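You operate a simulated robot arm through the tools that you are given. There is no shell and no other tool. Be economical: measure what you need, move in short steps, check, and stop when the job is done.

You run a simulated two-armed robot. Do the job below in one go: nothing can be reset, and whatever is moved stays where it is left.

## Task
Pick up the gold cone from the ironing table top with one hand, pass it to the other hand and put it on the light box pane. Set down upright: gold cone.

The check looks at the end state, three seconds after you hand in, the way a careful person would. Anything else that was tipped, shoved, dropped, spilled or broken makes it a failure.

## Robot
Two 7-joint arms with two-finger parallel grippers on one trunk, on a base that drives. Base frame: it is fixed to the floor where the robot stands at the start and does not move with it; the origin is under the middle of the robot, x ahead of it, y to its left, z up. Lengths are in mm, angles in rad, forces in N, time in s.
The left shoulder is at the start at [70, 177, 1070], the right one opposite. With the tool pointing down near the work surface each hand reaches from about 280 to 740 mm from the robot's upright axis, wherever it stands, measured 20 degrees to its own side. Places, roughly: light box pane [-1400, 2600, 900]. Payload 3.43 kg a hand.
The TCP of each hand is the grasp point between the finger pads, 30 mm short of the fingertips. In the tool frame z runs along the fingers and y along their closing line. Largest opening 94 mm; finger width 28, thickness 10; the body of the gripper, 50 by 96 mm, starts 55 mm behind the TCP.
Orientation is that of the tool frame in the base frame, as [roll, pitch, yaw] about the fixed x, y, z axes, in that order (R = Rz(yaw) Ry(pitch) Rx(roll)). With the fingers straight down and closing along the base's y, the tool's x points along the base's -x, its y along +y and its z along -z.

## Interface
- The arms move only by the tool arm_command. It takes "left_moves", "right_moves" or both (then of equal length, played together; a hand with none holds still); each is a list of rows, each a list of 7 numbers: the closure in counts, from 0 (fully open) to 255 (shut), then the shift along the tool's x, y, z in mm, then the turn, a rotation vector about the tool's x, y, z in rad. In form: [[hand, dx, dy, dz, ax, ay, az], ...]. A call has 1 to 10 rows; each row shifts and turns the commanded pose from where the row before left it, along the tool's axes as they then stand. Rows are played at 5 a second. More than 50 mm and 0.15 rad between two rows, or a gripper value outside its range, and nothing of the call is played. A pose out of reach is approached as far as the arm can. The call stops where the force on the tool passes 40 N (or 10 N more than at its start, if that is more) or the arm is blocked; 0.2 s more then pass. The fingers move at their own pace (about 153 mm/s each) and stop on an object; they squeeze with about 24 N. The grip force told is the motor's: it shows also when the fingers shut on nothing. Time passes only in rows, and 0.2 s behind the last, so rows that do not move let the fingers close. It gives the time, the measured TCP pose, the force on the tool (base axes), the opening and the grip force at its end, in the units of the frame above (readings bear some noise), with the torque about the TCP (base axes, N m) and any sound that the robot's microphone picked up.
- Cameras (640 x 400 px; columns grow to the right, rows downward): "scene" is now at [138.4, -14.7, 1392.3]; the picture's right is [-0.17, -0.99, -0.00], its down [-0.53, 0.09, -0.84] and it looks along [0.83, -0.14, -0.54] (base axes); focal length 253 px, centre (320, 200). "left" rides on the left gripper at [76, -14, -102] in its tool frame; the picture's right is [0.18, 0.98, 0.00], its down [-0.75, 0.14, -0.64] and it looks along [-0.63, 0.12, 0.77] (tool axes); focal length 243 px, centre (320, 200). "right" rides on the right gripper at [76, 14, -102] in its tool frame; the picture's right is [-0.18, 0.98, 0.00], its down [-0.75, -0.14, -0.64] and it looks along [-0.63, -0.12, 0.77] (tool axes); focal length 243 px, centre (320, 200).
- capture(camera): a new picture of that camera. No time passes.
- slide_trunk(by): slides the trunk up (or, below 0, down) by that many mm; the arms and the scene camera ride with it, the base frame stays. It gives what a move gives, with no picture.
- roll_base(legs): drives the robot by 1 to 6 legs, each [ahead, turn to the left] in mm and rad, along the robot's own axes; the way and the turn of a leg run together, so that a leg with both is an arc; at most 1500 mm and 3.142 rad a leg. The arms and the cameras ride along, it lands a little off, and it stops where it bumps. It gives what a move gives.
- turn_head(pan, tilt): turns the head with the scene camera to pan (to the left, within 1.501 rad either way) and tilt (down, from -0.506 to 1.204), counted from straight ahead of the robot. It gives what a move gives.
- pixel_to_xyz(camera, pixels): for up to 12 pixels [column, row] of the newest picture of that camera ("zoom" is the newest enlarged one), the place [x, y, z] in the base frame of the surface seen there, good to about 3 mm. No time passes.
- zoom(camera, box): a new picture of the part [left, top, right, bottom] of that camera's present view, enlarged. No time passes.
- sign_off(): hands the job in; it is judged then, once.

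Work in short steps. Measure before you move; look again where a grasp or a placing could have gone wrong, and mend it. You have 80 turns and 58 pictures in all, those below and enlarged ones among them. Open the grippers and draw the arms clear of the work before you hand the job in, unless the task says otherwise; then end with one line.

The tools are called after "Request:" as name(argument=value, ...) on one line, values as JSON. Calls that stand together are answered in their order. arm_command: Moves the arms, as the interface text tells. Its arguments: {"type":"object","properties":{"left_moves":{"type":"array","items":{"type":"array","items":{"type":"number"}}},"right_moves":{"type":"array","items":{"type":"array","items":{"type":"number"}}}},"required":[]} The other tools are called the same way: slide_trunk (by) slides the trunk up or down; roll_base (legs) drives the base; turn_head (pan, tilt) turns the head that bears the scene camera; capture (camera) takes a picture; pixel_to_xyz (camera, pixels) gives the place of the surface under pixels of a picture; zoom (camera, box) takes an enlarged picture of a part of a camera's view; sign_off () hands the job in.

At the start:

```text
clock: 0.0
left_tool_pos: [501.7, 121.6, 1189.1]
left_tcp_rot: [-3.141, -0.001, -3.141]
left_ft_force: [-0.3, 0.8, -0.8]
left_moment: [0.0, -0.01, -0.02]
left_grip_width: 94.1
left_finger_force: 0.1
right_tool_pos: [477.0, -373.8, 1183.3]
right_tcp_rot: [-3.141, 0.001, 3.141]
right_ft_force: [-0.4, -0.1, -1.0]
right_moment: [0.01, -0.03, 0.02]
right_grip_width: 93.9
right_finger_force: 0.1
trunk travel left (down, up): [-650.0, 190.0]
robot x, y, heading: [-3.3, -1.1, 0.003]
head pan, tilt: [-0.171, 0.571]
```

scene: 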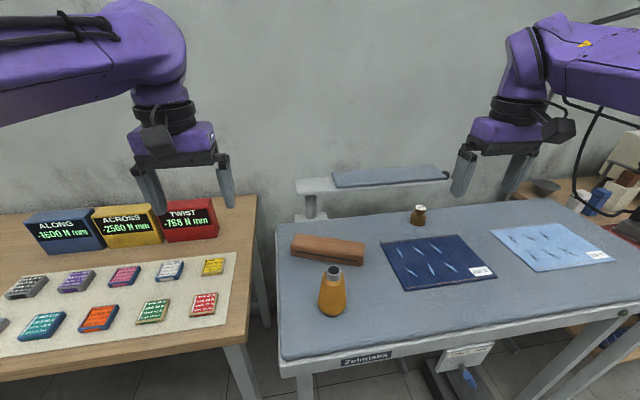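
right: 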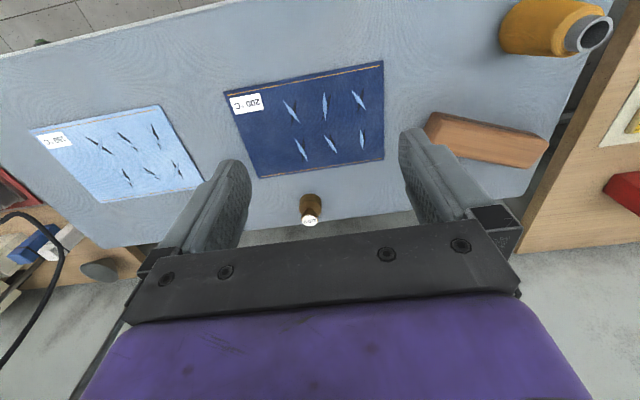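
left: 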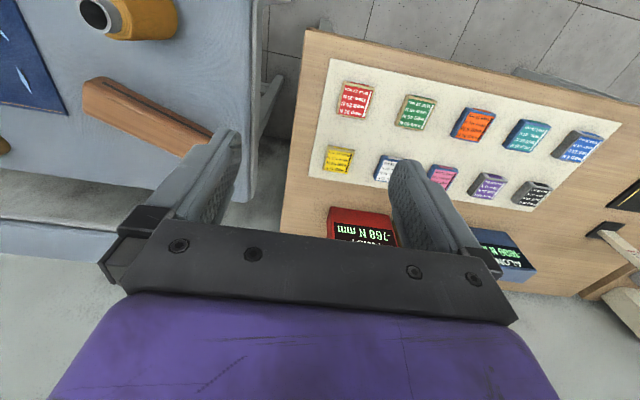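

The gold cone stands at about (333,292) in the scene picture, with a wooden block behind it at (327,250). I'll enlarge it and measure it.

Request:
zoom(camera="scene", box=[270, 220, 398, 340])

Request:
pixel_to_xyz(camera="scene", pixels=[[333, 269], [333, 275], [333, 290], [333, 305], [333, 318], [322, 305], [345, 305], [300, 320], [360, 330], [327, 243]])

```text
3.33 times, centred on (334, 280) of scene
```

zoom: 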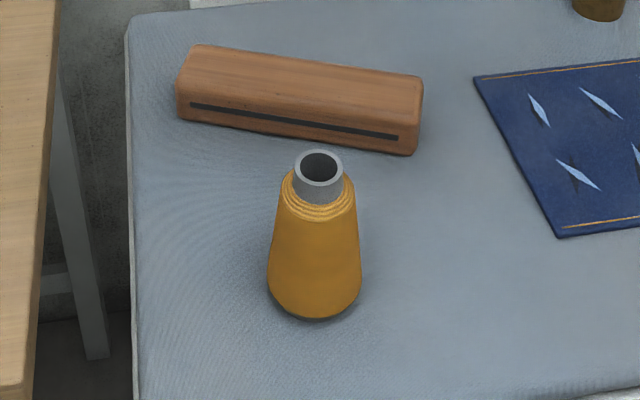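

```text
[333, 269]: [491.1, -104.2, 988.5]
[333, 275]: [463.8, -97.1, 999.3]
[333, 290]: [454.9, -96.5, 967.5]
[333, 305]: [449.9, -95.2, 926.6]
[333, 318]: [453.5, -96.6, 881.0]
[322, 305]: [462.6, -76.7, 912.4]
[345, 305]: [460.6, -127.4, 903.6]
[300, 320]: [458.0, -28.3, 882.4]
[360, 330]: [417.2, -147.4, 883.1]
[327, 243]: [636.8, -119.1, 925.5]
```

The cone's axis is at about (477,-102). It runs from z 882 to about 1002, with a body diameter of roughly 58 mm at the bottom and 40 mm at the top. The plan is for the right hand to take the lower body from a slant, so the left can then grip the top straight down. First I turn the right hand up high: yaw +30°, then fingers pitched forward 50°.

Request:
arm_command(right_moves=[[0, 0, 0, 0, 0, 0, -0.131], [0, 0, 0, 0, 0, 0, -0.131], [0, 0, 0, 0, 0, 0, -0.131], [0, 0, 0, 0, 0, 0, -0.131], [0, 0, 0, 0, 0, -0.1455, 0], [0, 0, 0, 0, 0, -0.1455, 0], [0, 0, 0, 0, 0, -0.1455, 0], [0, 0, 0, 0, 0, -0.1455, 0], [0, 0, 0, 0, 0, -0.1455, 0], [0, 0, 0, 0, 0, -0.1455, 0]])

```text
clock: 2.2
left_tool_pos: [500.8, 122.0, 1189.3]
left_tcp_rot: [3.141, 0.002, 3.141]
left_ft_force: [-0.4, -0.8, -0.2]
left_moment: [-0.03, 0.01, -0.03]
left_grip_width: 94.0
left_finger_force: 0.1
right_tool_pos: [476.4, -374.4, 1182.8]
right_tcp_rot: [-3.14, 0.875, -2.62]
right_ft_force: [0.5, -0.4, -0.5]
right_moment: [0.01, 0.02, 0.02]
right_grip_width: 94.0
right_finger_force: 0.1
trunk travel left (down, up): [-650.0, 190.0]
robot x, y, heading: [0.9, 0.5, -0.002]
head pan, tilt: [-0.171, 0.571]
```

The orientation is as wanted. Next I go to the pre-grasp point 120 mm back along the tool axis, at (397,-148,1012).

Request:
arm_command(right_moves=[[0, 14.6, 33.6, 20.6, 0, 0, 0], [0, 14.6, 33.6, 20.6, 0, 0, 0], [0, 14.6, 33.6, 20.6, 0, 0, 0], [0, 14.6, 33.6, 20.6, 0, 0, 0], [0, 14.6, 33.6, 20.6, 0, 0, 0], [0, 14.6, 33.6, 20.6, 0, 0, 0], [0, 14.6, 33.6, 20.6, 0, 0, 0]])

Request:
capture(camera="scene")

Request:
capture(camera="right")

```text
clock: 3.8
left_tool_pos: [502.6, 122.3, 1188.5]
left_tcp_rot: [-3.142, 0.001, -3.142]
left_ft_force: [-0.5, -0.6, 0.4]
left_moment: [0.03, 0.02, -0.01]
left_grip_width: 94.0
left_finger_force: 0.0
right_tool_pos: [415.3, -256.5, 1044.6]
right_tcp_rot: [3.141, 0.874, -2.616]
right_ft_force: [0.7, -0.8, 0.3]
right_moment: [0.0, -0.02, -0.05]
right_grip_width: 94.1
right_finger_force: 0.1
right hand out of reach, approached as far as the arm can: row 4, 5, 6, 7
trunk travel left (down, up): [-650.0, 190.0]
robot x, y, heading: [-2.9, 1.8, 0.003]
head pan, tilt: [-0.171, 0.571]
```

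```text
53 pictures are left
```

scene: 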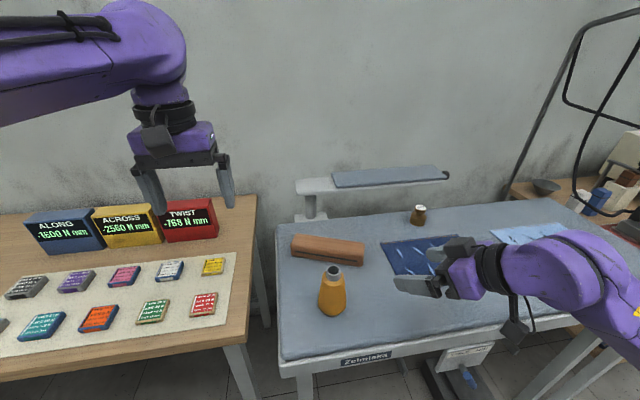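

```text
52 pictures are left
```

right: 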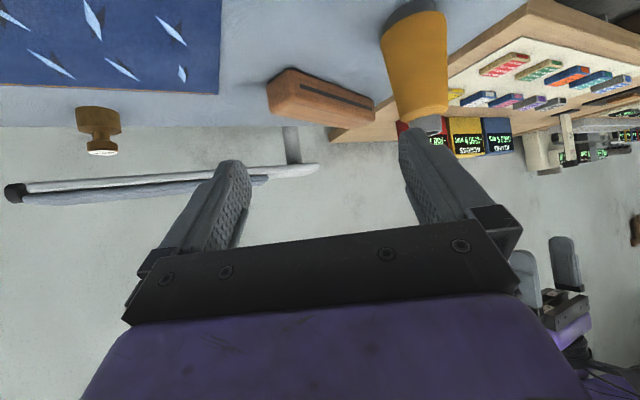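

The arm ran out of reach from row 4 because the pose is too close to the body. Backing the base up by 150 mm gives it room.

Request:
roll_base(legs=[[-150, 0]])

```text
clock: 5.2
left_tool_pos: [350.2, 121.8, 1188.0]
left_tcp_rot: [-3.142, 0.001, 3.141]
left_ft_force: [-0.2, 0.8, -0.7]
left_moment: [0.03, 0.0, -0.04]
left_grip_width: 93.8
left_finger_force: 0.0
right_tool_pos: [264.2, -255.6, 1045.0]
right_tcp_rot: [3.139, 0.874, -2.616]
right_ft_force: [0.7, -0.4, -0.4]
right_moment: [-0.03, -0.02, 0.05]
right_grip_width: 93.9
right_finger_force: 0.1
trunk travel left (down, up): [-650.0, 190.0]
robot x, y, heading: [-150.4, -1.9, 0.005]
head pan, tilt: [-0.171, 0.571]
```

I send a null row to see whether the commanded pose was clamped to the reached one.

Request:
arm_command(right_moves=[[0, 0, 0, 10, 0, 0, 0]])

```text
clock: 5.6
left_tool_pos: [351.7, 121.8, 1187.2]
left_tcp_rot: [3.141, -0.003, -3.14]
left_ft_force: [0.2, 0.3, -0.8]
left_moment: [0.03, 0.03, 0.04]
left_grip_width: 94.1
left_finger_force: 0.0
right_tool_pos: [270.2, -256.4, 1037.3]
right_tcp_rot: [3.14, 0.872, -2.614]
right_ft_force: [1.0, 0.0, 0.2]
right_moment: [0.01, 0.03, -0.01]
right_grip_width: 94.3
right_finger_force: 0.1
right hand out of reach, approached as far as the arm can: row 1
trunk travel left (down, up): [-650.0, 190.0]
robot x, y, heading: [-154.2, 2.2, -0.001]
head pan, tilt: [-0.171, 0.571]
```

The commanded pose follows the reached one. I move on to the pre-grasp point, away from the body.

Request:
arm_command(right_moves=[[0, -21.5, 7.5, 35.4, 0, 0, 0], [0, -21.5, 7.5, 35.4, 0, 0, 0], [0, -21.5, 7.5, 35.4, 0, 0, 0], [0, -21.5, 7.5, 35.4, 0, 0, 0]])

```text
clock: 6.6
left_tool_pos: [350.0, 122.0, 1189.0]
left_tcp_rot: [3.141, 0.0, -3.141]
left_ft_force: [1.2, 0.2, 0.5]
left_moment: [0.01, 0.01, 0.0]
left_grip_width: 93.9
left_finger_force: 0.1
right_tool_pos: [326.8, -276.9, 1007.4]
right_tcp_rot: [-3.141, 0.873, -2.613]
right_ft_force: [0.0, -0.1, 0.0]
right_moment: [-0.01, 0.02, -0.01]
right_grip_width: 93.9
right_finger_force: 0.1
right hand out of reach, approached as far as the arm can: row 1, 2, 3, 4
trunk travel left (down, up): [-650.0, 190.0]
robot x, y, heading: [-153.5, -5.8, -0.003]
head pan, tilt: [-0.171, 0.571]
```

It is still limited, and I suspect the wrist's inward yaw. I turn the yaw back to zero so the fingers point ahead and 40° down, then test again.

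Request:
arm_command(right_moves=[[0, 0, 0, 0, 0.1003, 0, 0.0842], [0, 0, 0, 0, 0.1003, 0, 0.0842], [0, 0, 0, 0, 0.1003, 0, 0.0842], [0, 0, 0, 0, 0.1003, 0, 0.0842], [0, -20, 0, 20, 0, 0, 0], [0, -20, 0, 20, 0, 0, 0]])

```text
clock: 8.0
left_tool_pos: [350.5, 121.4, 1187.4]
left_tcp_rot: [3.141, 0.0, -3.142]
left_ft_force: [0.9, 0.2, 0.4]
left_moment: [0.01, -0.01, -0.01]
left_grip_width: 94.0
left_finger_force: 0.1
right_tool_pos: [315.6, -379.1, 965.9]
right_tcp_rot: [3.14, 0.872, -3.139]
right_ft_force: [0.4, -0.1, -0.1]
right_moment: [-0.01, -0.03, 0.0]
right_grip_width: 94.0
right_finger_force: 0.1
right hand out of reach, approached as far as the arm can: row 1, 2, 3, 4, 5, 6
trunk travel left (down, up): [-650.0, 190.0]
robot x, y, heading: [-151.5, 1.5, -0.002]
head pan, tilt: [-0.171, 0.571]
```

The hand drifted outward and down to (316,-379,966), so I check the arm's shape.

Request:
capture(camera="scene")

```text
51 pictures are left
```

scene: 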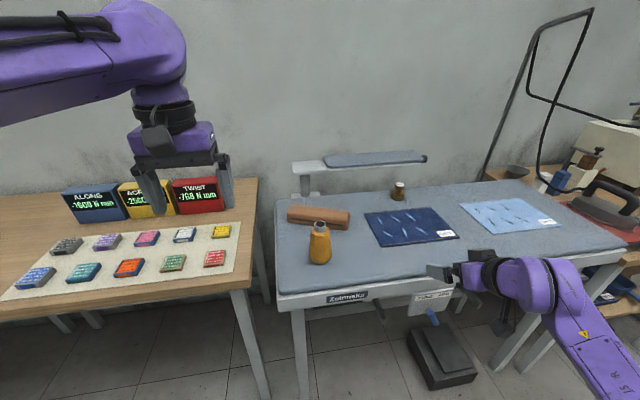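

The arm has folded low, with the elbow near the table edge. Slanted poses worked at 110 mm above shoulder height, so I'll lift both hands first and then lower the trunk, to make the cone shoulder-high.

Request:
arm_command(right_moves=[[0, -38, 0, -32, 0, 0, 0], [0, -38, 0, -32, 0, 0, 0], [0, -38, 0, -32, 0, 0, 0], [0, -38, 0, -32, 0, 0, 0], [0, -38, 0, -32, 0, 0, 0]], left_moves=[[0, 0, 0, -40, 0, 0, 0], [0, 0, 0, -40, 0, 0, 0], [0, 0, 0, -40, 0, 0, 0], [0, 0, 0, -40, 0, 0, 0], [0, 0, 0, 0, 0, 0, 0]])

```text
clock: 9.2
left_tool_pos: [350.3, 122.1, 1296.9]
left_tcp_rot: [-3.141, 0.001, -3.14]
left_ft_force: [-0.1, 0.6, 0.5]
left_moment: [-0.02, 0.01, 0.0]
left_grip_width: 93.7
left_finger_force: 0.1
left hand out of reach, approached as far as the arm can: row 3, 4
right_tool_pos: [287.9, -409.9, 1204.8]
right_tcp_rot: [3.141, 0.873, -3.138]
right_ft_force: [0.0, 0.2, 0.4]
right_moment: [-0.01, 0.03, 0.01]
right_grip_width: 94.2
right_finger_force: 0.2
right hand out of reach, approached as far as the arm can: row 1, 2, 3, 4
trunk travel left (down, up): [-650.0, 190.0]
robot x, y, heading: [-151.7, -0.7, 0.001]
head pan, tilt: [-0.171, 0.571]
```

At this height I test whether the slanted hand can swing inward to x 397, y -148.

Request:
arm_command(right_moves=[[0, -10, 37.4, 11.9, 0, 0, 0], [0, -10, 37.4, 11.9, 0, 0, 0], [0, -10, 37.4, 11.9, 0, 0, 0], [0, -10, 37.4, 11.9, 0, 0, 0], [0, -10, 37.4, 11.9, 0, 0, 0], [0, -10, 37.4, 11.9, 0, 0, 0], [0, -10, 37.4, 11.9, 0, 0, 0]])

```text
clock: 10.8
left_tool_pos: [350.6, 121.5, 1299.0]
left_tcp_rot: [3.141, 0.002, -3.141]
left_ft_force: [0.8, -0.1, 0.0]
left_moment: [0.02, -0.02, -0.01]
left_grip_width: 93.8
left_finger_force: 0.1
right_tool_pos: [288.1, -410.5, 1203.2]
right_tcp_rot: [-3.14, 0.872, -3.14]
right_ft_force: [-0.3, -0.1, 0.1]
right_moment: [0.0, -0.06, 0.02]
right_grip_width: 94.1
right_finger_force: 0.1
right hand out of reach, approached as far as the arm can: row 1, 2, 3, 4, 5, 6, 7
trunk travel left (down, up): [-650.0, 190.0]
robot x, y, heading: [-149.9, -0.5, 0.001]
head pan, tilt: [-0.171, 0.571]
```

It can't move from there at all, so a joint is at its limit. I pitch the tool back to straight down to free the arm.

Request:
arm_command(right_moves=[[0, 0, 0, 0, 0, 0.1455, 0], [0, 0, 0, 0, 0, 0.1455, 0], [0, 0, 0, 0, 0, 0.1455, 0], [0, 0, 0, 0, 0, 0.1455, 0], [0, 0, 0, 0, 0, 0.1455, 0], [0, 0, 0, 0, 0, 0.1455, 0], [0, -30, 0, 0, 0, 0, 0], [0, -30, 30, 0, 0, 0, 0]])

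Request:
capture(camera="scene")

```text
clock: 12.6
left_tool_pos: [351.5, 122.5, 1297.1]
left_tcp_rot: [-3.141, 0.0, -3.141]
left_ft_force: [0.2, 0.7, 0.4]
left_moment: [-0.02, 0.03, 0.02]
left_grip_width: 93.9
left_finger_force: 0.1
right_tool_pos: [350.3, -378.3, 1203.8]
right_tcp_rot: [-3.14, -0.004, -3.138]
right_ft_force: [0.2, 1.1, 0.1]
right_moment: [-0.01, 0.04, 0.0]
right_grip_width: 94.1
right_finger_force: 0.1
trunk travel left (down, up): [-650.0, 190.0]
robot x, y, heading: [-153.2, 1.1, -0.001]
head pan, tilt: [-0.171, 0.571]
```

```text
50 pictures are left
```

scene: 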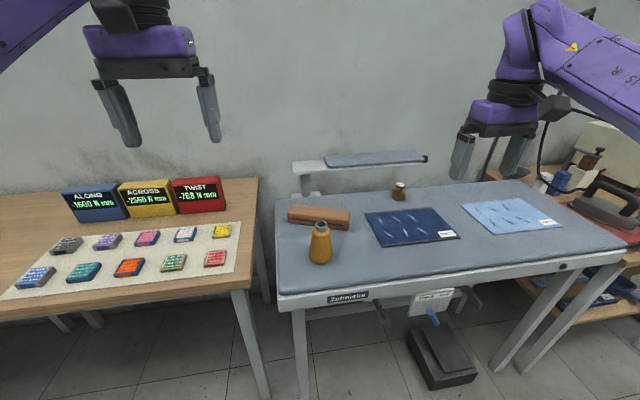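

Freed. I swing in with the tool down to about (400,-148,1150), then pitch gradually to find where the limit lies.

Request:
arm_command(right_moves=[[0, -8.3, 38.3, 9, 0, 0, 0], [0, -8.3, 38.3, 9, 0, 0, 0], [0, -8.3, 38.3, 9, 0, 0, 0], [0, -8.3, 38.3, 9, 0, 0, 0], [0, -8.3, 38.3, 9, 0, 0, 0], [0, -8.3, 38.3, 9, 0, 0, 0], [0, 0, 0, 0, 0, -0.1455, 0], [0, 0, 0, 0, 0, -0.1455, 0], [0, 0, 0, 0, 0, -0.1455, 0], [0, 0, 0, 0, 0, -0.1455, 0]])

```text
clock: 14.8
left_tool_pos: [349.8, 120.2, 1298.8]
left_tcp_rot: [3.14, 0.001, 3.141]
left_ft_force: [0.3, -0.1, 1.2]
left_moment: [0.0, 0.0, 0.01]
left_grip_width: 94.0
left_finger_force: 0.1
right_tool_pos: [397.1, -152.6, 1149.2]
right_tcp_rot: [3.139, 0.582, -3.141]
right_ft_force: [-0.3, 0.3, 0.1]
right_moment: [0.01, 0.04, 0.02]
right_grip_width: 93.8
right_finger_force: 0.0
trunk travel left (down, up): [-650.0, 190.0]
robot x, y, heading: [-150.7, 0.2, 0.001]
head pan, tilt: [-0.171, 0.571]
```

33° works here. I continue to 50° and drop toward the pre-grasp at (385,-102,1012).

Request:
arm_command(right_moves=[[0, 0, 0, 0, 0, -0.1455, 0], [0, 0, 0, 0, 0, -0.1455, 0], [0, 28, 12.5, 19.7, 0, 0, 0], [0, 28, 12.5, 19.7, 0, 0, 0], [0, 28, 12.5, 19.7, 0, 0, 0], [0, 28, 12.5, 19.7, 0, 0, 0]])

```text
clock: 16.2
left_tool_pos: [349.1, 122.7, 1298.1]
left_tcp_rot: [-3.141, 0.001, 3.141]
left_ft_force: [-0.5, -0.6, -0.3]
left_moment: [-0.03, 0.01, 0.0]
left_grip_width: 94.1
left_finger_force: 0.1
right_tool_pos: [385.8, -100.8, 1012.5]
right_tcp_rot: [-3.141, 0.872, -3.141]
right_ft_force: [-0.6, 0.7, 0.0]
right_moment: [0.0, 0.02, 0.01]
right_grip_width: 93.9
right_finger_force: 0.0
trunk travel left (down, up): [-650.0, 190.0]
robot x, y, heading: [-151.6, -3.0, -0.001]
head pan, tilt: [-0.171, 0.571]
```

Exactly at the pre-grasp. I check the alignment before advancing.

Request:
capture(camera="right")

Request:
capture(camera="scene")

```text
49 pictures are left
```

right: 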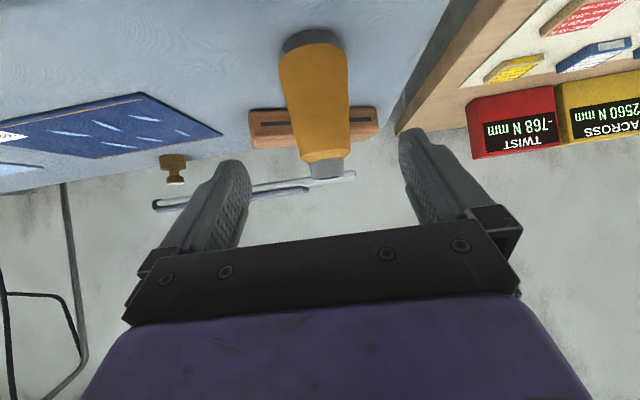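

```text
48 pictures are left
```

scene: 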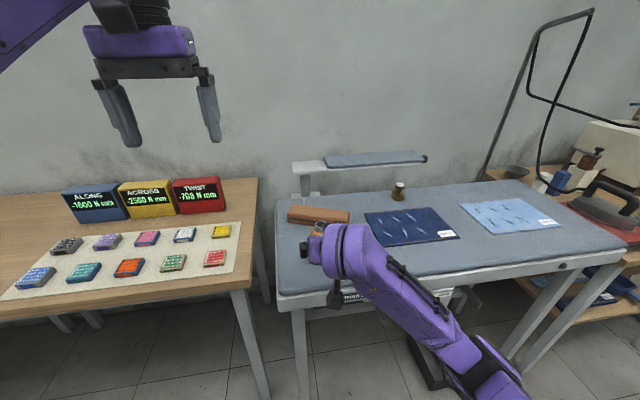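

The cone lies between the fingers. The forearm slopes down beside the table edge, so I measure its clearance before advancing.

Request:
pixel_to_xyz(camera="scene", pixels=[[350, 250], [400, 270], [430, 320], [470, 355], [490, 385], [370, 290], [400, 330], [300, 293], [540, 262], [318, 228]])

Request:
pixel_to_xyz(camera="right", pixels=[[318, 60], [318, 100], [316, 140], [290, 100], [347, 100], [325, 172]])

```text
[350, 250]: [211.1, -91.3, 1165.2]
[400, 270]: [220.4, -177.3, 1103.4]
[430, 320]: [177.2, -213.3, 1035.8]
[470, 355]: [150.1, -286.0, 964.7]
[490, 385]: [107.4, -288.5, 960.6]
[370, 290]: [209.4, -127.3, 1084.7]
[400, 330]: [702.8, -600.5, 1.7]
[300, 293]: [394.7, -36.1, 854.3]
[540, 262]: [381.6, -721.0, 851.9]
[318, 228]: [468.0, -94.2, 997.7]
```

```text
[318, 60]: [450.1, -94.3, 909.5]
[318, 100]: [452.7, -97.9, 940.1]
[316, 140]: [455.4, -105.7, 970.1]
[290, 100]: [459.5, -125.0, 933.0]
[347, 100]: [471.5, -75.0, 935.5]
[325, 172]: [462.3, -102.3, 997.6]
```

The forearm clears the edge (x 380) by about 160 mm. The cone axis is confirmed at (478,-100). I advance 120 mm along the tool axis.

Request:
arm_command(right_moves=[[0, 0, 0, 40, 0, 0, 0], [0, 0, 0, 40, 0, 0, 0], [0, 0, 0.5, 20, 0, 0, 0], [0, 0, 0, 20, 0, 0, 0]])

Request:
capture(camera="right")

```text
clock: 17.2
left_tool_pos: [349.7, 120.9, 1296.9]
left_tcp_rot: [-3.141, 0.002, -3.141]
left_ft_force: [0.5, 0.4, 0.5]
left_moment: [-0.01, 0.0, -0.01]
left_grip_width: 94.2
left_finger_force: 0.1
right_tool_pos: [443.9, -76.0, 964.8]
right_tcp_rot: [-3.126, 0.868, -3.13]
right_ft_force: [0.7, -0.4, 0.2]
right_moment: [0.02, 0.04, 0.03]
right_grip_width: 94.1
right_finger_force: 0.1
right hand out of reach, approached as far as the arm can: row 2, 3, 4
trunk travel left (down, up): [-650.0, 190.0]
robot x, y, heading: [-152.3, -0.8, -0.0]
head pan, tilt: [-0.171, 0.571]
```

```text
47 pictures are left
```

right: 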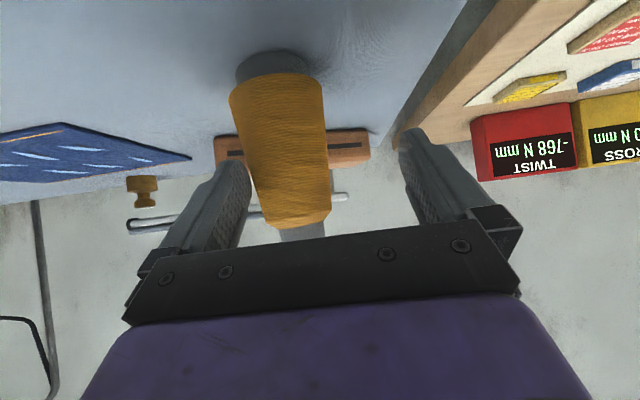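

A joint limit drifted the hand 25 mm to +y, with no contact. I retreat to the pre-grasp pose that worked and will use the trunk for the drop and the base for the advance instead.

Request:
arm_command(right_moves=[[0, 0, -5, -35, 0, 0, 0], [0, 0, -10, -20, 0, 0, 0], [0, 0, -10, -20, 0, 0, 0]])

```text
clock: 18.0
left_tool_pos: [349.8, 120.4, 1298.5]
left_tcp_rot: [3.141, 0.002, 3.141]
left_ft_force: [-0.3, 0.4, 0.0]
left_moment: [0.01, -0.01, 0.01]
left_grip_width: 94.0
left_finger_force: 0.0
right_tool_pos: [387.2, -101.0, 1014.2]
right_tcp_rot: [-3.141, 0.872, -3.142]
right_ft_force: [0.4, 0.6, -0.3]
right_moment: [0.0, 0.02, 0.01]
right_grip_width: 94.1
right_finger_force: 0.1
trunk travel left (down, up): [-650.0, 190.0]
robot x, y, heading: [-151.1, 2.3, -0.001]
head pan, tilt: [-0.171, 0.571]
```

Restored cleanly to (387,-101,1014). I lower the trunk by 79 mm so the grasp height becomes 935.

Request:
slide_trunk(by=-79)

Request:
capture(camera="right")

```text
clock: 19.1
left_tool_pos: [350.2, 121.4, 1220.4]
left_tcp_rot: [3.141, 0.003, -3.141]
left_ft_force: [0.1, -0.4, 0.1]
left_moment: [-0.01, 0.02, -0.02]
left_grip_width: 94.0
left_finger_force: 0.1
right_tool_pos: [386.9, -101.5, 934.7]
right_tcp_rot: [-3.141, 0.872, -3.138]
right_ft_force: [-0.5, -0.6, 0.2]
right_moment: [-0.02, 0.0, -0.04]
right_grip_width: 94.0
right_finger_force: 0.1
trunk travel left (down, up): [-571.0, 269.0]
robot x, y, heading: [-151.0, -0.8, 0.005]
head pan, tilt: [-0.171, 0.571]
```

```text
46 pictures are left
```

right: 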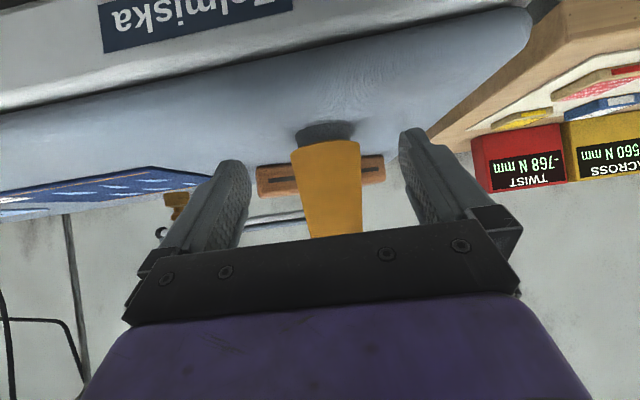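

Well aligned and level with the lower body. I drive ahead 60 mm first, then check.

Request:
roll_base(legs=[[60, 0]])

Request:
capture(camera="right")

```text
clock: 20.1
left_tool_pos: [410.0, 121.0, 1219.7]
left_tcp_rot: [3.141, 0.001, 3.141]
left_ft_force: [0.1, -0.4, 0.0]
left_moment: [0.0, 0.01, 0.01]
left_grip_width: 94.2
left_finger_force: 0.1
right_tool_pos: [448.7, -101.4, 935.0]
right_tcp_rot: [-3.141, 0.873, -3.136]
right_ft_force: [0.6, -0.9, 0.0]
right_moment: [-0.01, -0.01, 0.01]
right_grip_width: 93.9
right_finger_force: 0.0
trunk travel left (down, up): [-571.0, 269.0]
robot x, y, heading: [-91.2, -0.2, -0.002]
head pan, tilt: [-0.171, 0.571]
```

```text
45 pictures are left
```

right: 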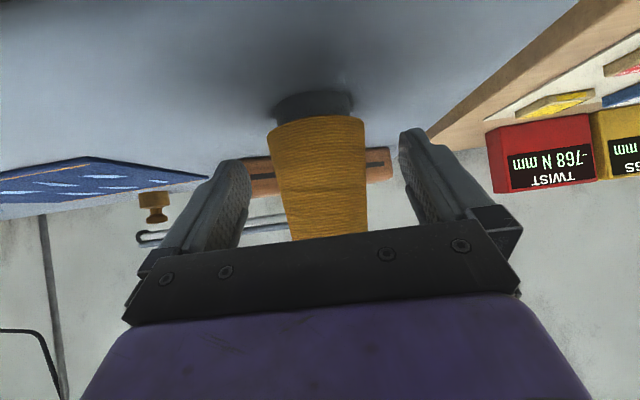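

Centred, with no contact. I advance 26 mm more, to TCP x 475, which keeps the palm clear of the cone's top.

Request:
roll_base(legs=[[26, 0]])

Request:
capture(camera="right")

Request:
capture(camera="scene")

```text
clock: 20.9
left_tool_pos: [434.5, 121.9, 1219.2]
left_tcp_rot: [3.14, 0.001, 3.14]
left_ft_force: [0.1, 0.4, 0.3]
left_moment: [-0.04, -0.02, -0.01]
left_grip_width: 94.1
left_finger_force: 0.0
right_tool_pos: [471.8, -100.8, 935.6]
right_tcp_rot: [-3.14, 0.874, -3.138]
right_ft_force: [0.0, -0.2, -0.1]
right_moment: [-0.04, 0.0, -0.05]
right_grip_width: 93.9
right_finger_force: 0.0
trunk travel left (down, up): [-571.0, 269.0]
robot x, y, heading: [-66.2, 2.9, 0.002]
head pan, tilt: [-0.171, 0.571]
```

```text
44 pictures are left
```

right: 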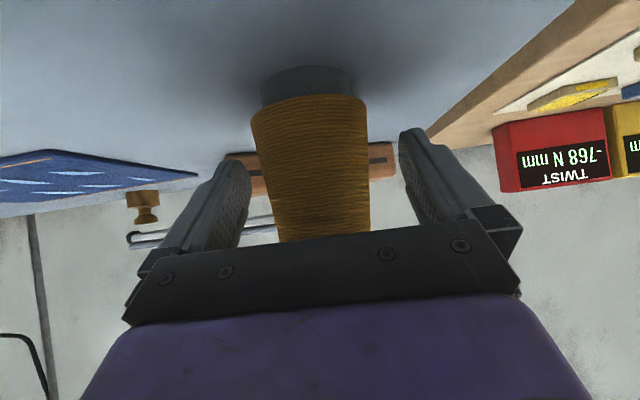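

```text
43 pictures are left
```

scene: 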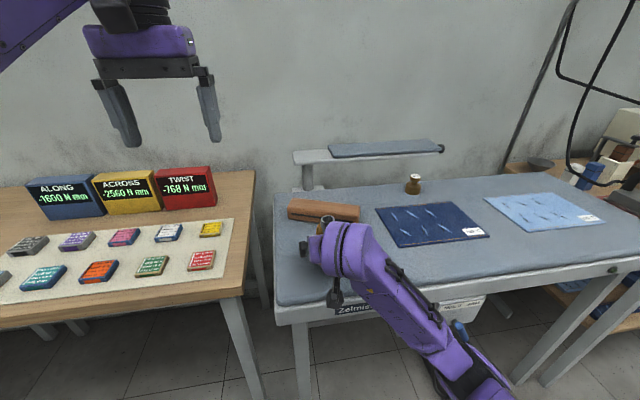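

TCP (472,-101,936) brackets the axis (478,-100). I close the fingers.

Request:
arm_command(right_moves=[[120, 0, 0, 0, 0, 0, 0], [255, 0, 0, 0, 0, 0, 0], [255, 0, 0, 0, 0, 0, 0], [255, 0, 0, 0, 0, 0, 0]])

Request:
capture(camera="right")

```text
clock: 21.9
left_tool_pos: [435.4, 121.8, 1220.1]
left_tcp_rot: [-3.141, 0.002, 3.14]
left_ft_force: [-0.1, -0.1, 0.3]
left_moment: [-0.01, 0.01, -0.01]
left_grip_width: 94.0
left_finger_force: 0.0
right_tool_pos: [474.0, -101.0, 934.3]
right_tcp_rot: [3.14, 0.874, -3.138]
right_ft_force: [-0.1, 0.3, -1.1]
right_moment: [-0.01, -0.02, -0.02]
right_grip_width: 59.7
right_finger_force: 24.4
trunk travel left (down, up): [-571.0, 269.0]
robot x, y, heading: [-68.1, 3.5, -0.0]
head pan, tilt: [-0.171, 0.571]
```

```text
42 pictures are left
```

right: 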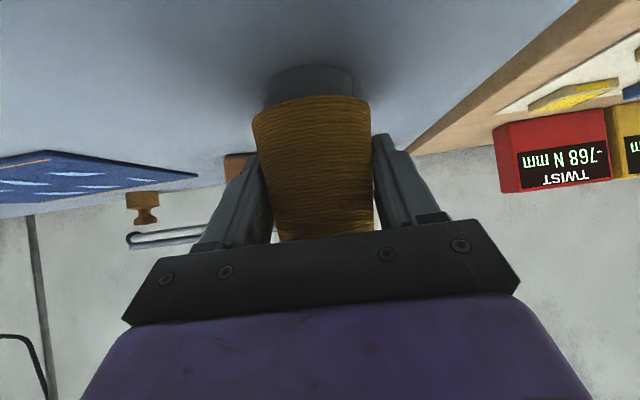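

Gripped at 59.7 mm with 24 N. I lift with the trunk by 20 mm and check.

Request:
slide_trunk(by=20)

Request:
capture(camera="right")

```text
clock: 22.6
left_tool_pos: [437.4, 121.1, 1239.4]
left_tcp_rot: [3.141, 0.002, 3.141]
left_ft_force: [0.1, 0.5, -0.9]
left_moment: [0.03, -0.02, -0.02]
left_grip_width: 93.7
left_finger_force: 0.0
right_tool_pos: [474.2, -100.6, 954.1]
right_tcp_rot: [3.141, 0.873, -3.138]
right_ft_force: [0.2, -0.6, -0.4]
right_moment: [0.0, 0.0, 0.0]
right_grip_width: 59.1
right_finger_force: 24.1
trunk travel left (down, up): [-591.0, 249.0]
robot x, y, heading: [-66.7, -1.6, -0.005]
head pan, tilt: [-0.171, 0.571]
```

```text
41 pictures are left
```

right: 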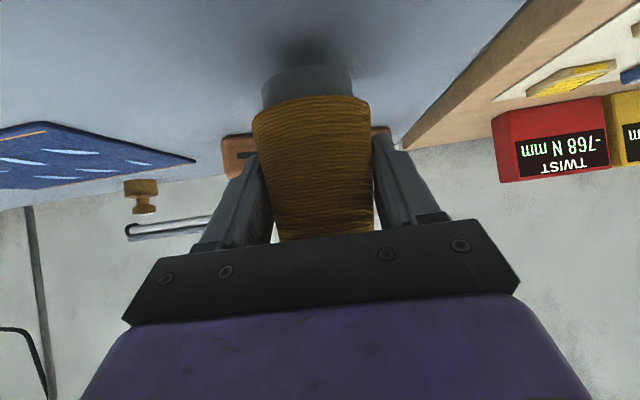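

The cone is off the table (its shadow has separated) and held firmly. I raise the trunk another 160 mm, then back away for a free handover space.

Request:
slide_trunk(by=160)

Request:
roll_base(legs=[[-400, 0]])

Request:
zoom(camera="scene", box=[240, 160, 432, 280])

```text
clock: 24.4
left_tool_pos: [436.7, 121.1, 1399.1]
left_tcp_rot: [-3.141, 0.002, 3.141]
left_ft_force: [-0.7, 1.3, -0.3]
left_moment: [-0.01, 0.01, -0.01]
left_grip_width: 94.0
left_finger_force: 0.0
right_tool_pos: [472.6, -100.2, 1113.9]
right_tcp_rot: [-3.141, 0.872, -3.139]
right_ft_force: [0.4, -0.1, -1.9]
right_moment: [0.0, -0.01, -0.03]
right_grip_width: 59.3
right_finger_force: 24.3
trunk travel left (down, up): [-751.0, 89.0]
robot x, y, heading: [-66.2, 1.9, 0.001]
head pan, tilt: [-0.171, 0.571]
```

```text
clock: 26.9
left_tool_pos: [36.7, 122.4, 1398.4]
left_tcp_rot: [-3.141, -0.001, -3.141]
left_ft_force: [-0.1, -0.7, 0.2]
left_moment: [-0.02, 0.0, -0.02]
left_grip_width: 94.1
left_finger_force: 0.1
right_tool_pos: [74.8, -100.6, 1113.2]
right_tcp_rot: [3.142, 0.871, -3.136]
right_ft_force: [0.3, 0.4, -2.3]
right_moment: [-0.01, 0.01, -0.04]
right_grip_width: 59.4
right_finger_force: 24.2
trunk travel left (down, up): [-751.0, 89.0]
robot x, y, heading: [-466.0, -2.7, -0.001]
head pan, tilt: [-0.171, 0.571]
```

```text
3.33 times, centred on (336, 220) of scene
```

zoom: 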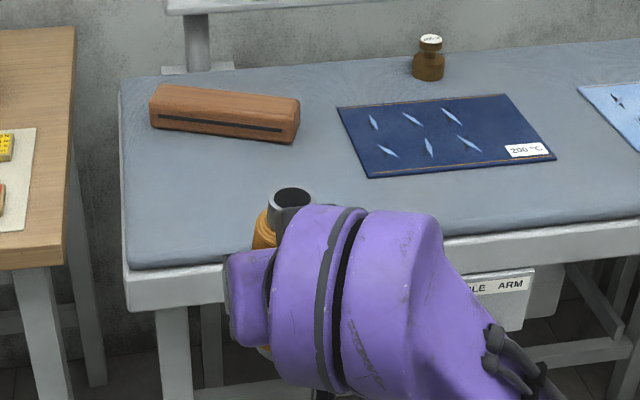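

The tube rim shows at zoom (292,200), with the right wrist just behind it. I measure the wrist's upper profile to see whether the left hand's camera will clear it.

Request:
pixel_to_xyz(camera="zoom", pixels=[[292, 191], [292, 203], [272, 196], [310, 196], [300, 210], [310, 220], [310, 260], [350, 210], [390, 215], [400, 260], [260, 260], [400, 330]])

```text
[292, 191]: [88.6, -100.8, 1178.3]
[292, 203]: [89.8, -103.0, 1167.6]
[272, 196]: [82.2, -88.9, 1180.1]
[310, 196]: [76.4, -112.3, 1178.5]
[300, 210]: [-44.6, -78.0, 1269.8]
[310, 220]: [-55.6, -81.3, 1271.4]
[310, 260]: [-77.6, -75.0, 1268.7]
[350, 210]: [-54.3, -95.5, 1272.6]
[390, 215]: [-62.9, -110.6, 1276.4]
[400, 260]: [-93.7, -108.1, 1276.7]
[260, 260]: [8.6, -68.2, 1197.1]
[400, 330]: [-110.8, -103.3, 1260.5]
```

The rim centre is near (77,-101,1179) and the wrist top is near z 1275 at x below -45. A high grip on the tube, with the left TCP at about 1196, clears everything. I bring the left hand over at height, fingers closing along y.

Request:
arm_command(left_moves=[[0, -8, -37, 8, 0, 0, 0], [0, -8, -37, 8, 0, 0, 0], [0, -8, -37, 8, 0, 0, 0], [0, -8, -37, 8, 0, 0, 0], [0, -8, -37, 9, 0, 0, 0], [0, 0, -38, 9, 0, 0, 0]], right_moves=[[255, 0, 0, 0, 0, 0, 0], [255, 0, 0, 0, 0, 0, 0], [255, 0, 0, 0, 0, 0, 0], [255, 0, 0, 0, 0, 0, 0], [255, 0, 0, 0, 0, 0, 0], [255, 0, 0, 0, 0, 0, 0]])

Request:
capture(camera="left")

Request:
capture(camera="scene")

```text
clock: 28.3
left_tool_pos: [43.8, 10.0, 1363.2]
left_tcp_rot: [-3.117, 0.008, -3.125]
left_ft_force: [1.0, 0.1, 0.4]
left_moment: [0.01, 0.02, 0.0]
left_grip_width: 94.2
left_finger_force: 0.1
left hand out of reach, approached as far as the arm can: row 2, 3, 4, 5, 6
right_tool_pos: [73.6, -100.5, 1113.3]
right_tcp_rot: [-3.141, 0.872, -3.135]
right_ft_force: [-0.5, 0.2, -1.6]
right_moment: [0.0, -0.04, 0.0]
right_grip_width: 59.5
right_finger_force: 24.3
trunk travel left (down, up): [-751.0, 89.0]
robot x, y, heading: [-466.1, -0.9, 0.003]
head pan, tilt: [-0.171, 0.571]
```

```text
39 pictures are left
```

left: 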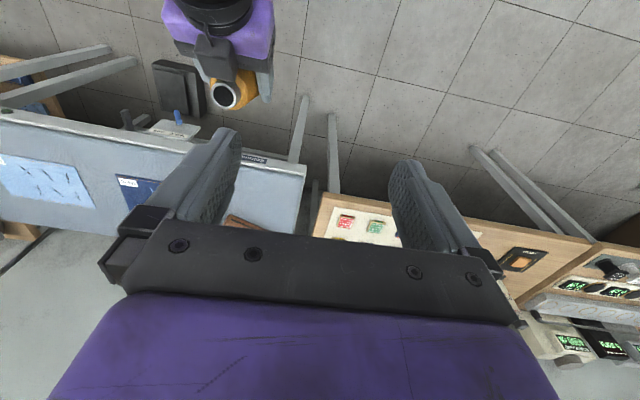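

```text
38 pictures are left
```

scene: 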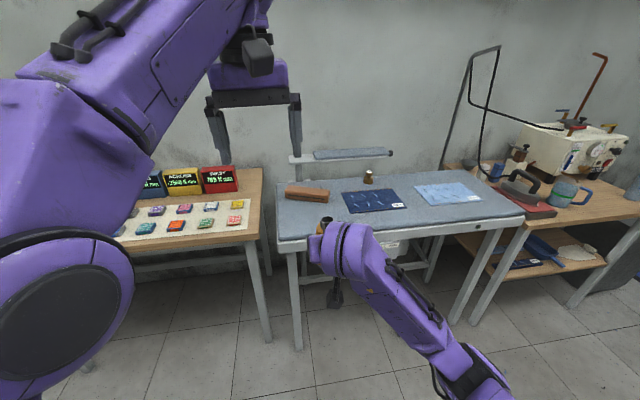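

High up the left arm is at its limit. I lower it to about 1290 and then move inward.

Request:
arm_command(left_moves=[[0, 0, 10, 35, 0, 0, 0], [0, 0, 0, 35, 0, 0, 0], [0, -8, -30, 0, 0, 0, 0], [0, -8, -30, 0, 0, 0, 0], [0, -8, -30, 0, 0, 0, 0]])

```text
clock: 29.7
left_tool_pos: [74.1, -14.5, 1306.8]
left_tcp_rot: [-3.074, -0.001, -3.079]
left_ft_force: [0.8, -0.1, 0.4]
left_moment: [0.01, 0.03, 0.03]
left_grip_width: 94.1
left_finger_force: 0.1
left hand out of reach, approached as far as the arm can: row 5
right_tool_pos: [73.4, -101.3, 1114.3]
right_tcp_rot: [-3.141, 0.871, -3.135]
right_ft_force: [-0.4, 0.4, -1.0]
right_moment: [0.03, -0.05, -0.02]
right_grip_width: 59.5
right_finger_force: 23.9
trunk travel left (down, up): [-751.0, 89.0]
robot x, y, heading: [-464.2, -2.3, 0.003]
head pan, tilt: [-0.171, 0.571]
stopped in row 5 (left hand): the arm was blocked; the commanded pose is now the measured one
```

The left arm was blocked near y -15 and turned slightly. I back it off to y +40 and square it up, then bring the right hand with the cone toward the middle instead.

Request:
arm_command(left_moves=[[0, 0, 28, 0, 0, 0, 0], [0, 0, 28, 0, -0.067, 0, 0.063], [0, 0, 0, 0, 0, 0, 0]])

Request:
arm_command(right_moves=[[255, 0, 20, 0, 0, 0, 0], [255, 0, 20, 0, 0, 0, 0]])

```text
clock: 30.5
left_tool_pos: [70.5, 39.7, 1301.1]
left_tcp_rot: [3.137, 0.004, 3.136]
left_ft_force: [0.7, -0.1, -0.5]
left_moment: [0.02, -0.01, -0.04]
left_grip_width: 93.9
left_finger_force: 0.1
right_tool_pos: [75.0, -101.0, 1113.9]
right_tcp_rot: [3.139, 0.87, -3.137]
right_ft_force: [0.3, 0.3, -1.2]
right_moment: [0.01, -0.04, 0.03]
right_grip_width: 59.3
right_finger_force: 24.0
trunk travel left (down, up): [-751.0, 89.0]
robot x, y, heading: [-466.8, 0.1, 0.003]
head pan, tilt: [-0.171, 0.571]
```

```text
clock: 31.1
left_tool_pos: [69.4, 41.4, 1302.8]
left_tcp_rot: [-3.141, 0.004, 3.137]
left_ft_force: [1.0, 0.5, -0.5]
left_moment: [-0.01, 0.01, 0.04]
left_grip_width: 93.9
left_finger_force: 0.1
right_tool_pos: [73.7, -60.6, 1114.7]
right_tcp_rot: [-3.14, 0.871, -3.136]
right_ft_force: [0.1, 0.4, -2.2]
right_moment: [0.0, 0.0, -0.01]
right_grip_width: 59.5
right_finger_force: 24.2
trunk travel left (down, up): [-751.0, 89.0]
robot x, y, heading: [-466.9, 3.5, -0.002]
head pan, tilt: [-0.171, 0.571]
```

That worked. I continue moving the cone toward y +10.

Request:
arm_command(right_moves=[[255, 0, 20, 0, 0, 0, 0], [255, 0, 20, 0, 0, 0, 0], [255, 0, 20, 0, 0, 0, 0], [255, 0, 10, 0, 0, 0, 0]])

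```text
clock: 32.1
left_tool_pos: [69.5, 41.7, 1301.4]
left_tcp_rot: [-3.142, 0.003, 3.136]
left_ft_force: [1.5, 0.5, 0.0]
left_moment: [0.0, 0.0, -0.02]
left_grip_width: 94.2
left_finger_force: 0.1
right_tool_pos: [73.6, 9.8, 1113.7]
right_tcp_rot: [-3.141, 0.873, -3.135]
right_ft_force: [0.2, -0.6, -1.4]
right_moment: [0.02, 0.0, 0.02]
right_grip_width: 59.5
right_finger_force: 24.5
trunk travel left (down, up): [-751.0, 89.0]
robot x, y, heading: [-466.4, 1.1, 0.001]
head pan, tilt: [-0.171, 0.571]
```

Good. Another 30 mm brings the cone right under the left hand.

Request:
arm_command(right_moves=[[255, 0, 15, 0, 0, 0, 0], [255, 0, 15, 0, 0, 0, 0]])

Request:
capture(camera="left")

Request:
capture(camera="scene")

```text
clock: 32.7
left_tool_pos: [69.0, 42.3, 1300.4]
left_tcp_rot: [-3.141, 0.003, 3.137]
left_ft_force: [0.5, 0.6, 0.6]
left_moment: [-0.03, -0.05, 0.05]
left_grip_width: 94.3
left_finger_force: 0.1
right_tool_pos: [74.1, 39.4, 1114.2]
right_tcp_rot: [3.141, 0.873, -3.135]
right_ft_force: [-0.3, 0.2, -1.2]
right_moment: [0.03, 0.02, -0.04]
right_grip_width: 59.5
right_finger_force: 23.8
trunk travel left (down, up): [-751.0, 89.0]
robot x, y, heading: [-467.1, -1.3, 0.004]
head pan, tilt: [-0.171, 0.571]
```

```text
37 pictures are left
```

left: 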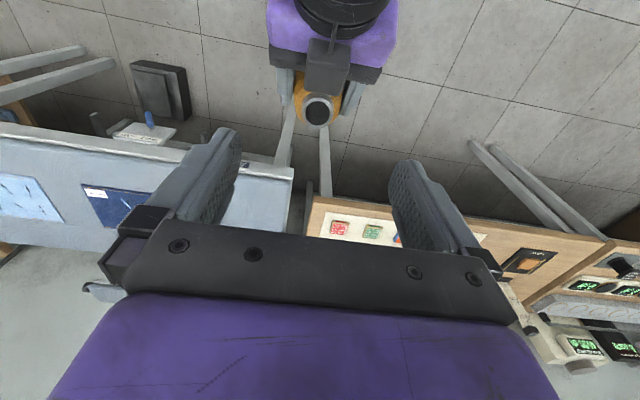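

```text
36 pictures are left
```

scene: 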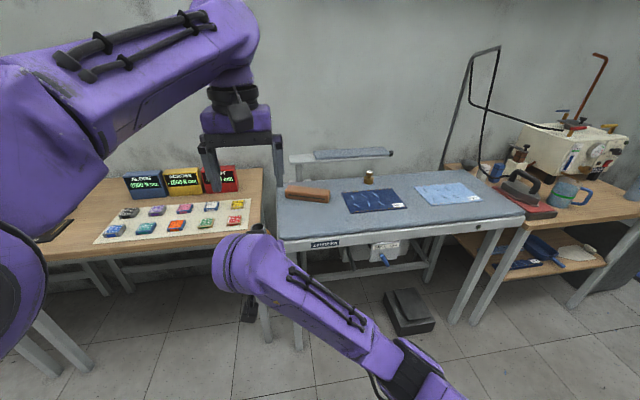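

The left view shows a dark block at (328,65) on the right gripper right beside the tube at (317,110). I measure it and the rim to plan the descent.

Request:
zoom(camera="left", box=[230, 0, 422, 130])

Request:
pixel_to_xyz(camera="left", pixels=[[317, 96], [318, 123], [303, 110], [332, 110], [328, 65], [322, 88], [340, 45], [345, 88], [300, 40], [370, 72], [325, 20], [375, 40]])

```text
3.08 times, centred on (326, 65) of left
```

zoom: 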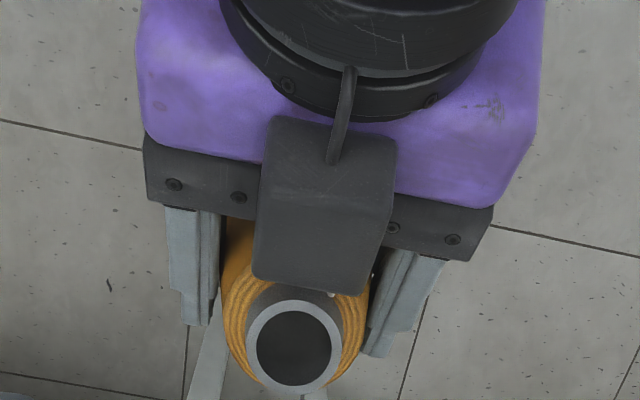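

```text
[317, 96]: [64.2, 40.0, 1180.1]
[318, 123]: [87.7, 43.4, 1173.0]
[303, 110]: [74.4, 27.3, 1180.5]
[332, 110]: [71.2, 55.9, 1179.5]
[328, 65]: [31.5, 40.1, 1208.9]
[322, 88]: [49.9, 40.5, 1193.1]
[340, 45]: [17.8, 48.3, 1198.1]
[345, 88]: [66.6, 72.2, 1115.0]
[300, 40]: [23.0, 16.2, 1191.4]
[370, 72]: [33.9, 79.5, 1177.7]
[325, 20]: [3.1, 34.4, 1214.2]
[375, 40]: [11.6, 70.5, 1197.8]
```

The block is about 12 mm behind the tube at x ≤ 52 and up to z 1209. Fingers 28 mm wide at x≈78 clear it. I lean the left hand 10° away from the right wrist so its own camera clears too, pre-close it to about 60 mm and centre over the tube.

Request:
arm_command(left_moves=[[92, -9, -0.8, 0, 0, 0, 0], [92, 0, 0, 0, 0, 0.0875, 0], [92, 0, 0, 0, 0, 0.0875, 0], [92, -7, 0, 39.4, 0, 0, 0], [92, 0, 0, 0, 0, 0, 0]])

Request:
capture(camera="left")

```text
clock: 33.9
left_tool_pos: [72.0, 41.9, 1256.3]
left_tcp_rot: [3.139, -0.171, 3.136]
left_ft_force: [-0.6, 0.4, -0.3]
left_moment: [-0.03, 0.02, 0.02]
left_grip_width: 60.1
left_finger_force: 0.2
left hand out of reach, approached as far as the arm can: row 3
right_tool_pos: [74.1, 39.8, 1113.0]
right_tcp_rot: [-3.139, 0.872, -3.136]
right_ft_force: [0.3, -0.9, -1.9]
right_moment: [0.01, -0.02, -0.02]
right_grip_width: 59.4
right_finger_force: 23.8
trunk travel left (down, up): [-751.0, 89.0]
robot x, y, heading: [-462.4, 1.6, 0.004]
head pan, tilt: [-0.171, 0.571]
```

```text
34 pictures are left
```

left: 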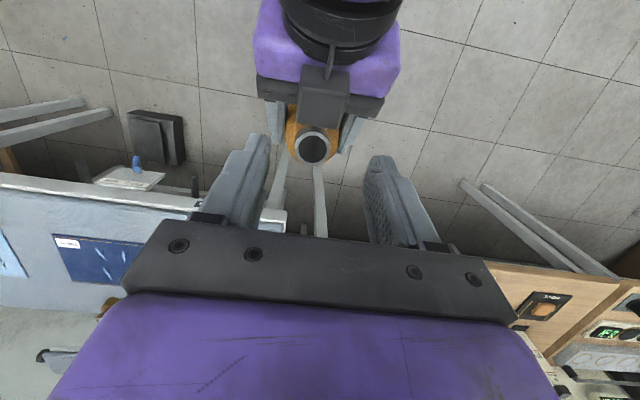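

Aligned laterally: the tube at 313 sits between fingers at 255 and 375. I come down 40 mm, correcting x by +7.

Request:
arm_command(left_moves=[[92, -7, 0, 19.3, 0, 0, 0], [92, -7, 0, 19.3, 0, 0, 0], [92, 0, 0, 0, 0, 0, 0]])

Request:
capture(camera="left")

Request:
pixel_to_xyz(camera="left", pixels=[[313, 130], [313, 145], [315, 120], [330, 145], [298, 145], [313, 170]])

```text
clock: 34.7
left_tool_pos: [77.9, 42.2, 1216.6]
left_tcp_rot: [3.14, -0.171, 3.136]
left_ft_force: [-0.1, -0.2, -0.1]
left_moment: [-0.03, -0.01, -0.03]
left_grip_width: 60.2
left_finger_force: 0.0
right_tool_pos: [72.1, 38.9, 1114.9]
right_tcp_rot: [-3.141, 0.873, -3.135]
right_ft_force: [-0.4, 0.4, -2.6]
right_moment: [-0.02, 0.02, 0.0]
right_grip_width: 59.2
right_finger_force: 23.8
trunk travel left (down, up): [-751.0, 89.0]
robot x, y, heading: [-462.0, 2.8, 0.002]
head pan, tilt: [-0.171, 0.571]
```

```text
33 pictures are left
```

left: 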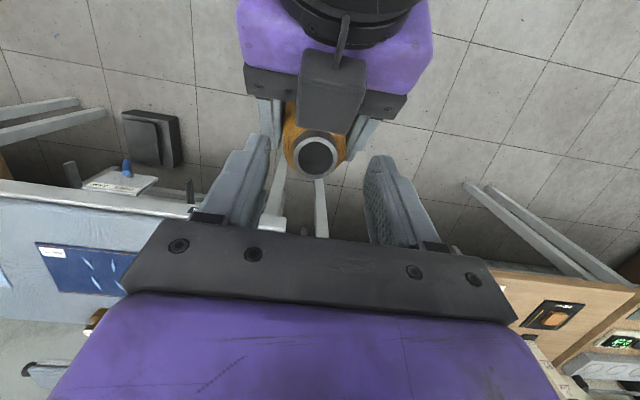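

```text
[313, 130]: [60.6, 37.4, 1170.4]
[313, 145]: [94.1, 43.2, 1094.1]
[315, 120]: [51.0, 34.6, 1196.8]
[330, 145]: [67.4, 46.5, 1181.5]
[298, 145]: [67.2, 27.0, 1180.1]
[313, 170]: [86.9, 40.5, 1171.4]
```

The rim centre is at about (76,41,1180). I descend the last 21 mm so the tips pass about 14 mm below the rim.

Request:
arm_command(left_moves=[[92, -3.7, -1.3, 20.7, 0, 0, 0], [92, 0, 0, 0, 0, 0, 0]])

Request:
zoom(camera="left", box=[200, 60, 440, 260])

```text
clock: 35.3
left_tool_pos: [77.7, 40.8, 1194.5]
left_tcp_rot: [3.141, -0.172, 3.136]
left_ft_force: [-0.8, 0.6, -0.1]
left_moment: [0.02, 0.02, 0.01]
left_grip_width: 59.8
left_finger_force: 0.0
right_tool_pos: [73.4, 39.3, 1114.6]
right_tcp_rot: [3.14, 0.873, -3.138]
right_ft_force: [-0.2, 0.2, -1.3]
right_moment: [0.03, 0.01, 0.04]
right_grip_width: 59.1
right_finger_force: 24.1
trunk travel left (down, up): [-751.0, 89.0]
robot x, y, heading: [-462.5, -1.6, 0.007]
head pan, tilt: [-0.171, 0.571]
```

```text
2.00 times, centred on (320, 160) of left
```

zoom: 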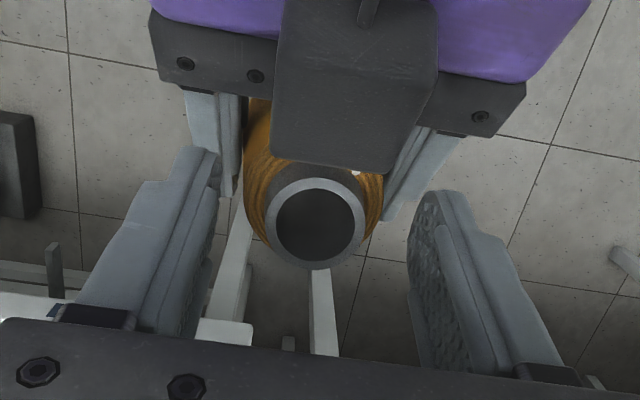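

The fingers straddle the tube with the pads spanning it and no contact elsewhere. I close the left hand while the right holds.

Request:
arm_command(left_moves=[[150, -0.5, 0, 3, 0, 0, 0], [255, 0, 0, 0, 0, 0, 0], [255, 0, 0, 0, 0, 0, 0], [255, 0, 0, 0, 0, 0, 0]])

Request:
zoom(camera="left", box=[200, 60, 440, 260])

```text
clock: 36.3
left_tool_pos: [78.6, 40.7, 1193.5]
left_tcp_rot: [3.14, -0.173, 3.136]
left_ft_force: [-3.3, -7.7, 19.6]
left_moment: [-0.66, 0.36, -0.09]
left_grip_width: 40.6
left_finger_force: 23.9
right_tool_pos: [72.6, 40.2, 1112.3]
right_tcp_rot: [3.141, 0.869, -3.137]
right_ft_force: [3.0, 7.9, -19.8]
right_moment: [0.03, 0.01, 0.13]
right_grip_width: 59.3
right_finger_force: 24.1
trunk travel left (down, up): [-751.0, 89.0]
robot x, y, heading: [-459.8, -0.3, 0.002]
head pan, tilt: [-0.171, 0.571]
```

```text
2.00 times, centred on (320, 160) of left
```

zoom: 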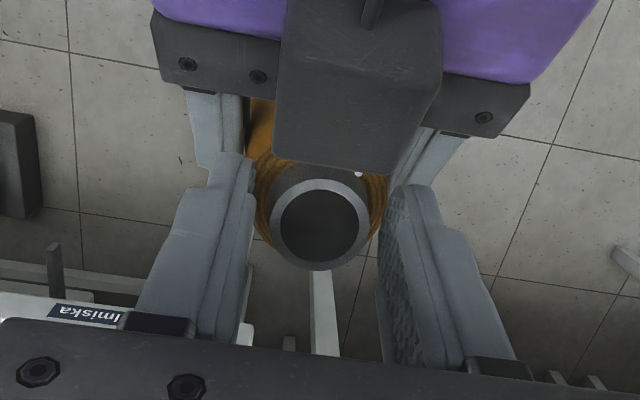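

The left closed on the yarn's shoulder (40.6 mm) and is being wedged upward with 20 N, which is a poor grip. I reopen and go 13 mm lower, onto the steep upper body. That still clears the right fingers, whose top edge is at about 1144.

Request:
arm_command(left_moves=[[92, 0, 0, 0, 0, 0, 0], [92, 0, 0, 0, 0, 0, 0], [92, -2.3, 0, 12.8, 0, 0, 0], [92, 0, 0, 0, 0, 0, 0]])

Request:
zoom(camera="left", box=[200, 60, 440, 260])

```text
clock: 37.3
left_tool_pos: [76.6, 40.5, 1179.6]
left_tcp_rot: [3.14, -0.174, 3.135]
left_ft_force: [-1.3, 0.1, -0.3]
left_moment: [0.01, -0.01, 0.0]
left_grip_width: 60.2
left_finger_force: 0.2
right_tool_pos: [72.5, 39.7, 1113.2]
right_tcp_rot: [3.141, 0.874, -3.136]
right_ft_force: [0.0, 0.3, -1.0]
right_moment: [0.03, 0.01, 0.0]
right_grip_width: 59.5
right_finger_force: 23.8
trunk travel left (down, up): [-751.0, 89.0]
robot x, y, heading: [-468.5, -0.7, 0.002]
head pan, tilt: [-0.171, 0.571]
```

```text
2.00 times, centred on (320, 160) of left
```

zoom: 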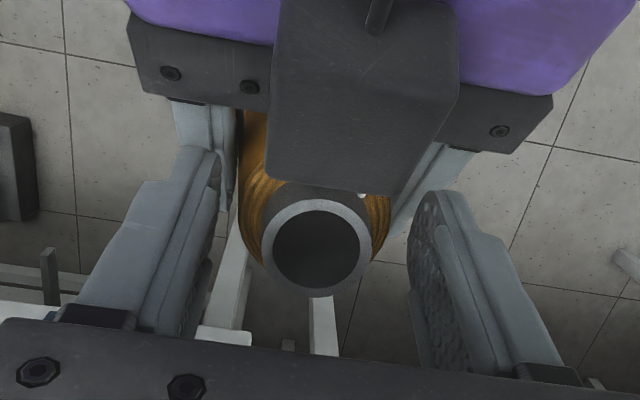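

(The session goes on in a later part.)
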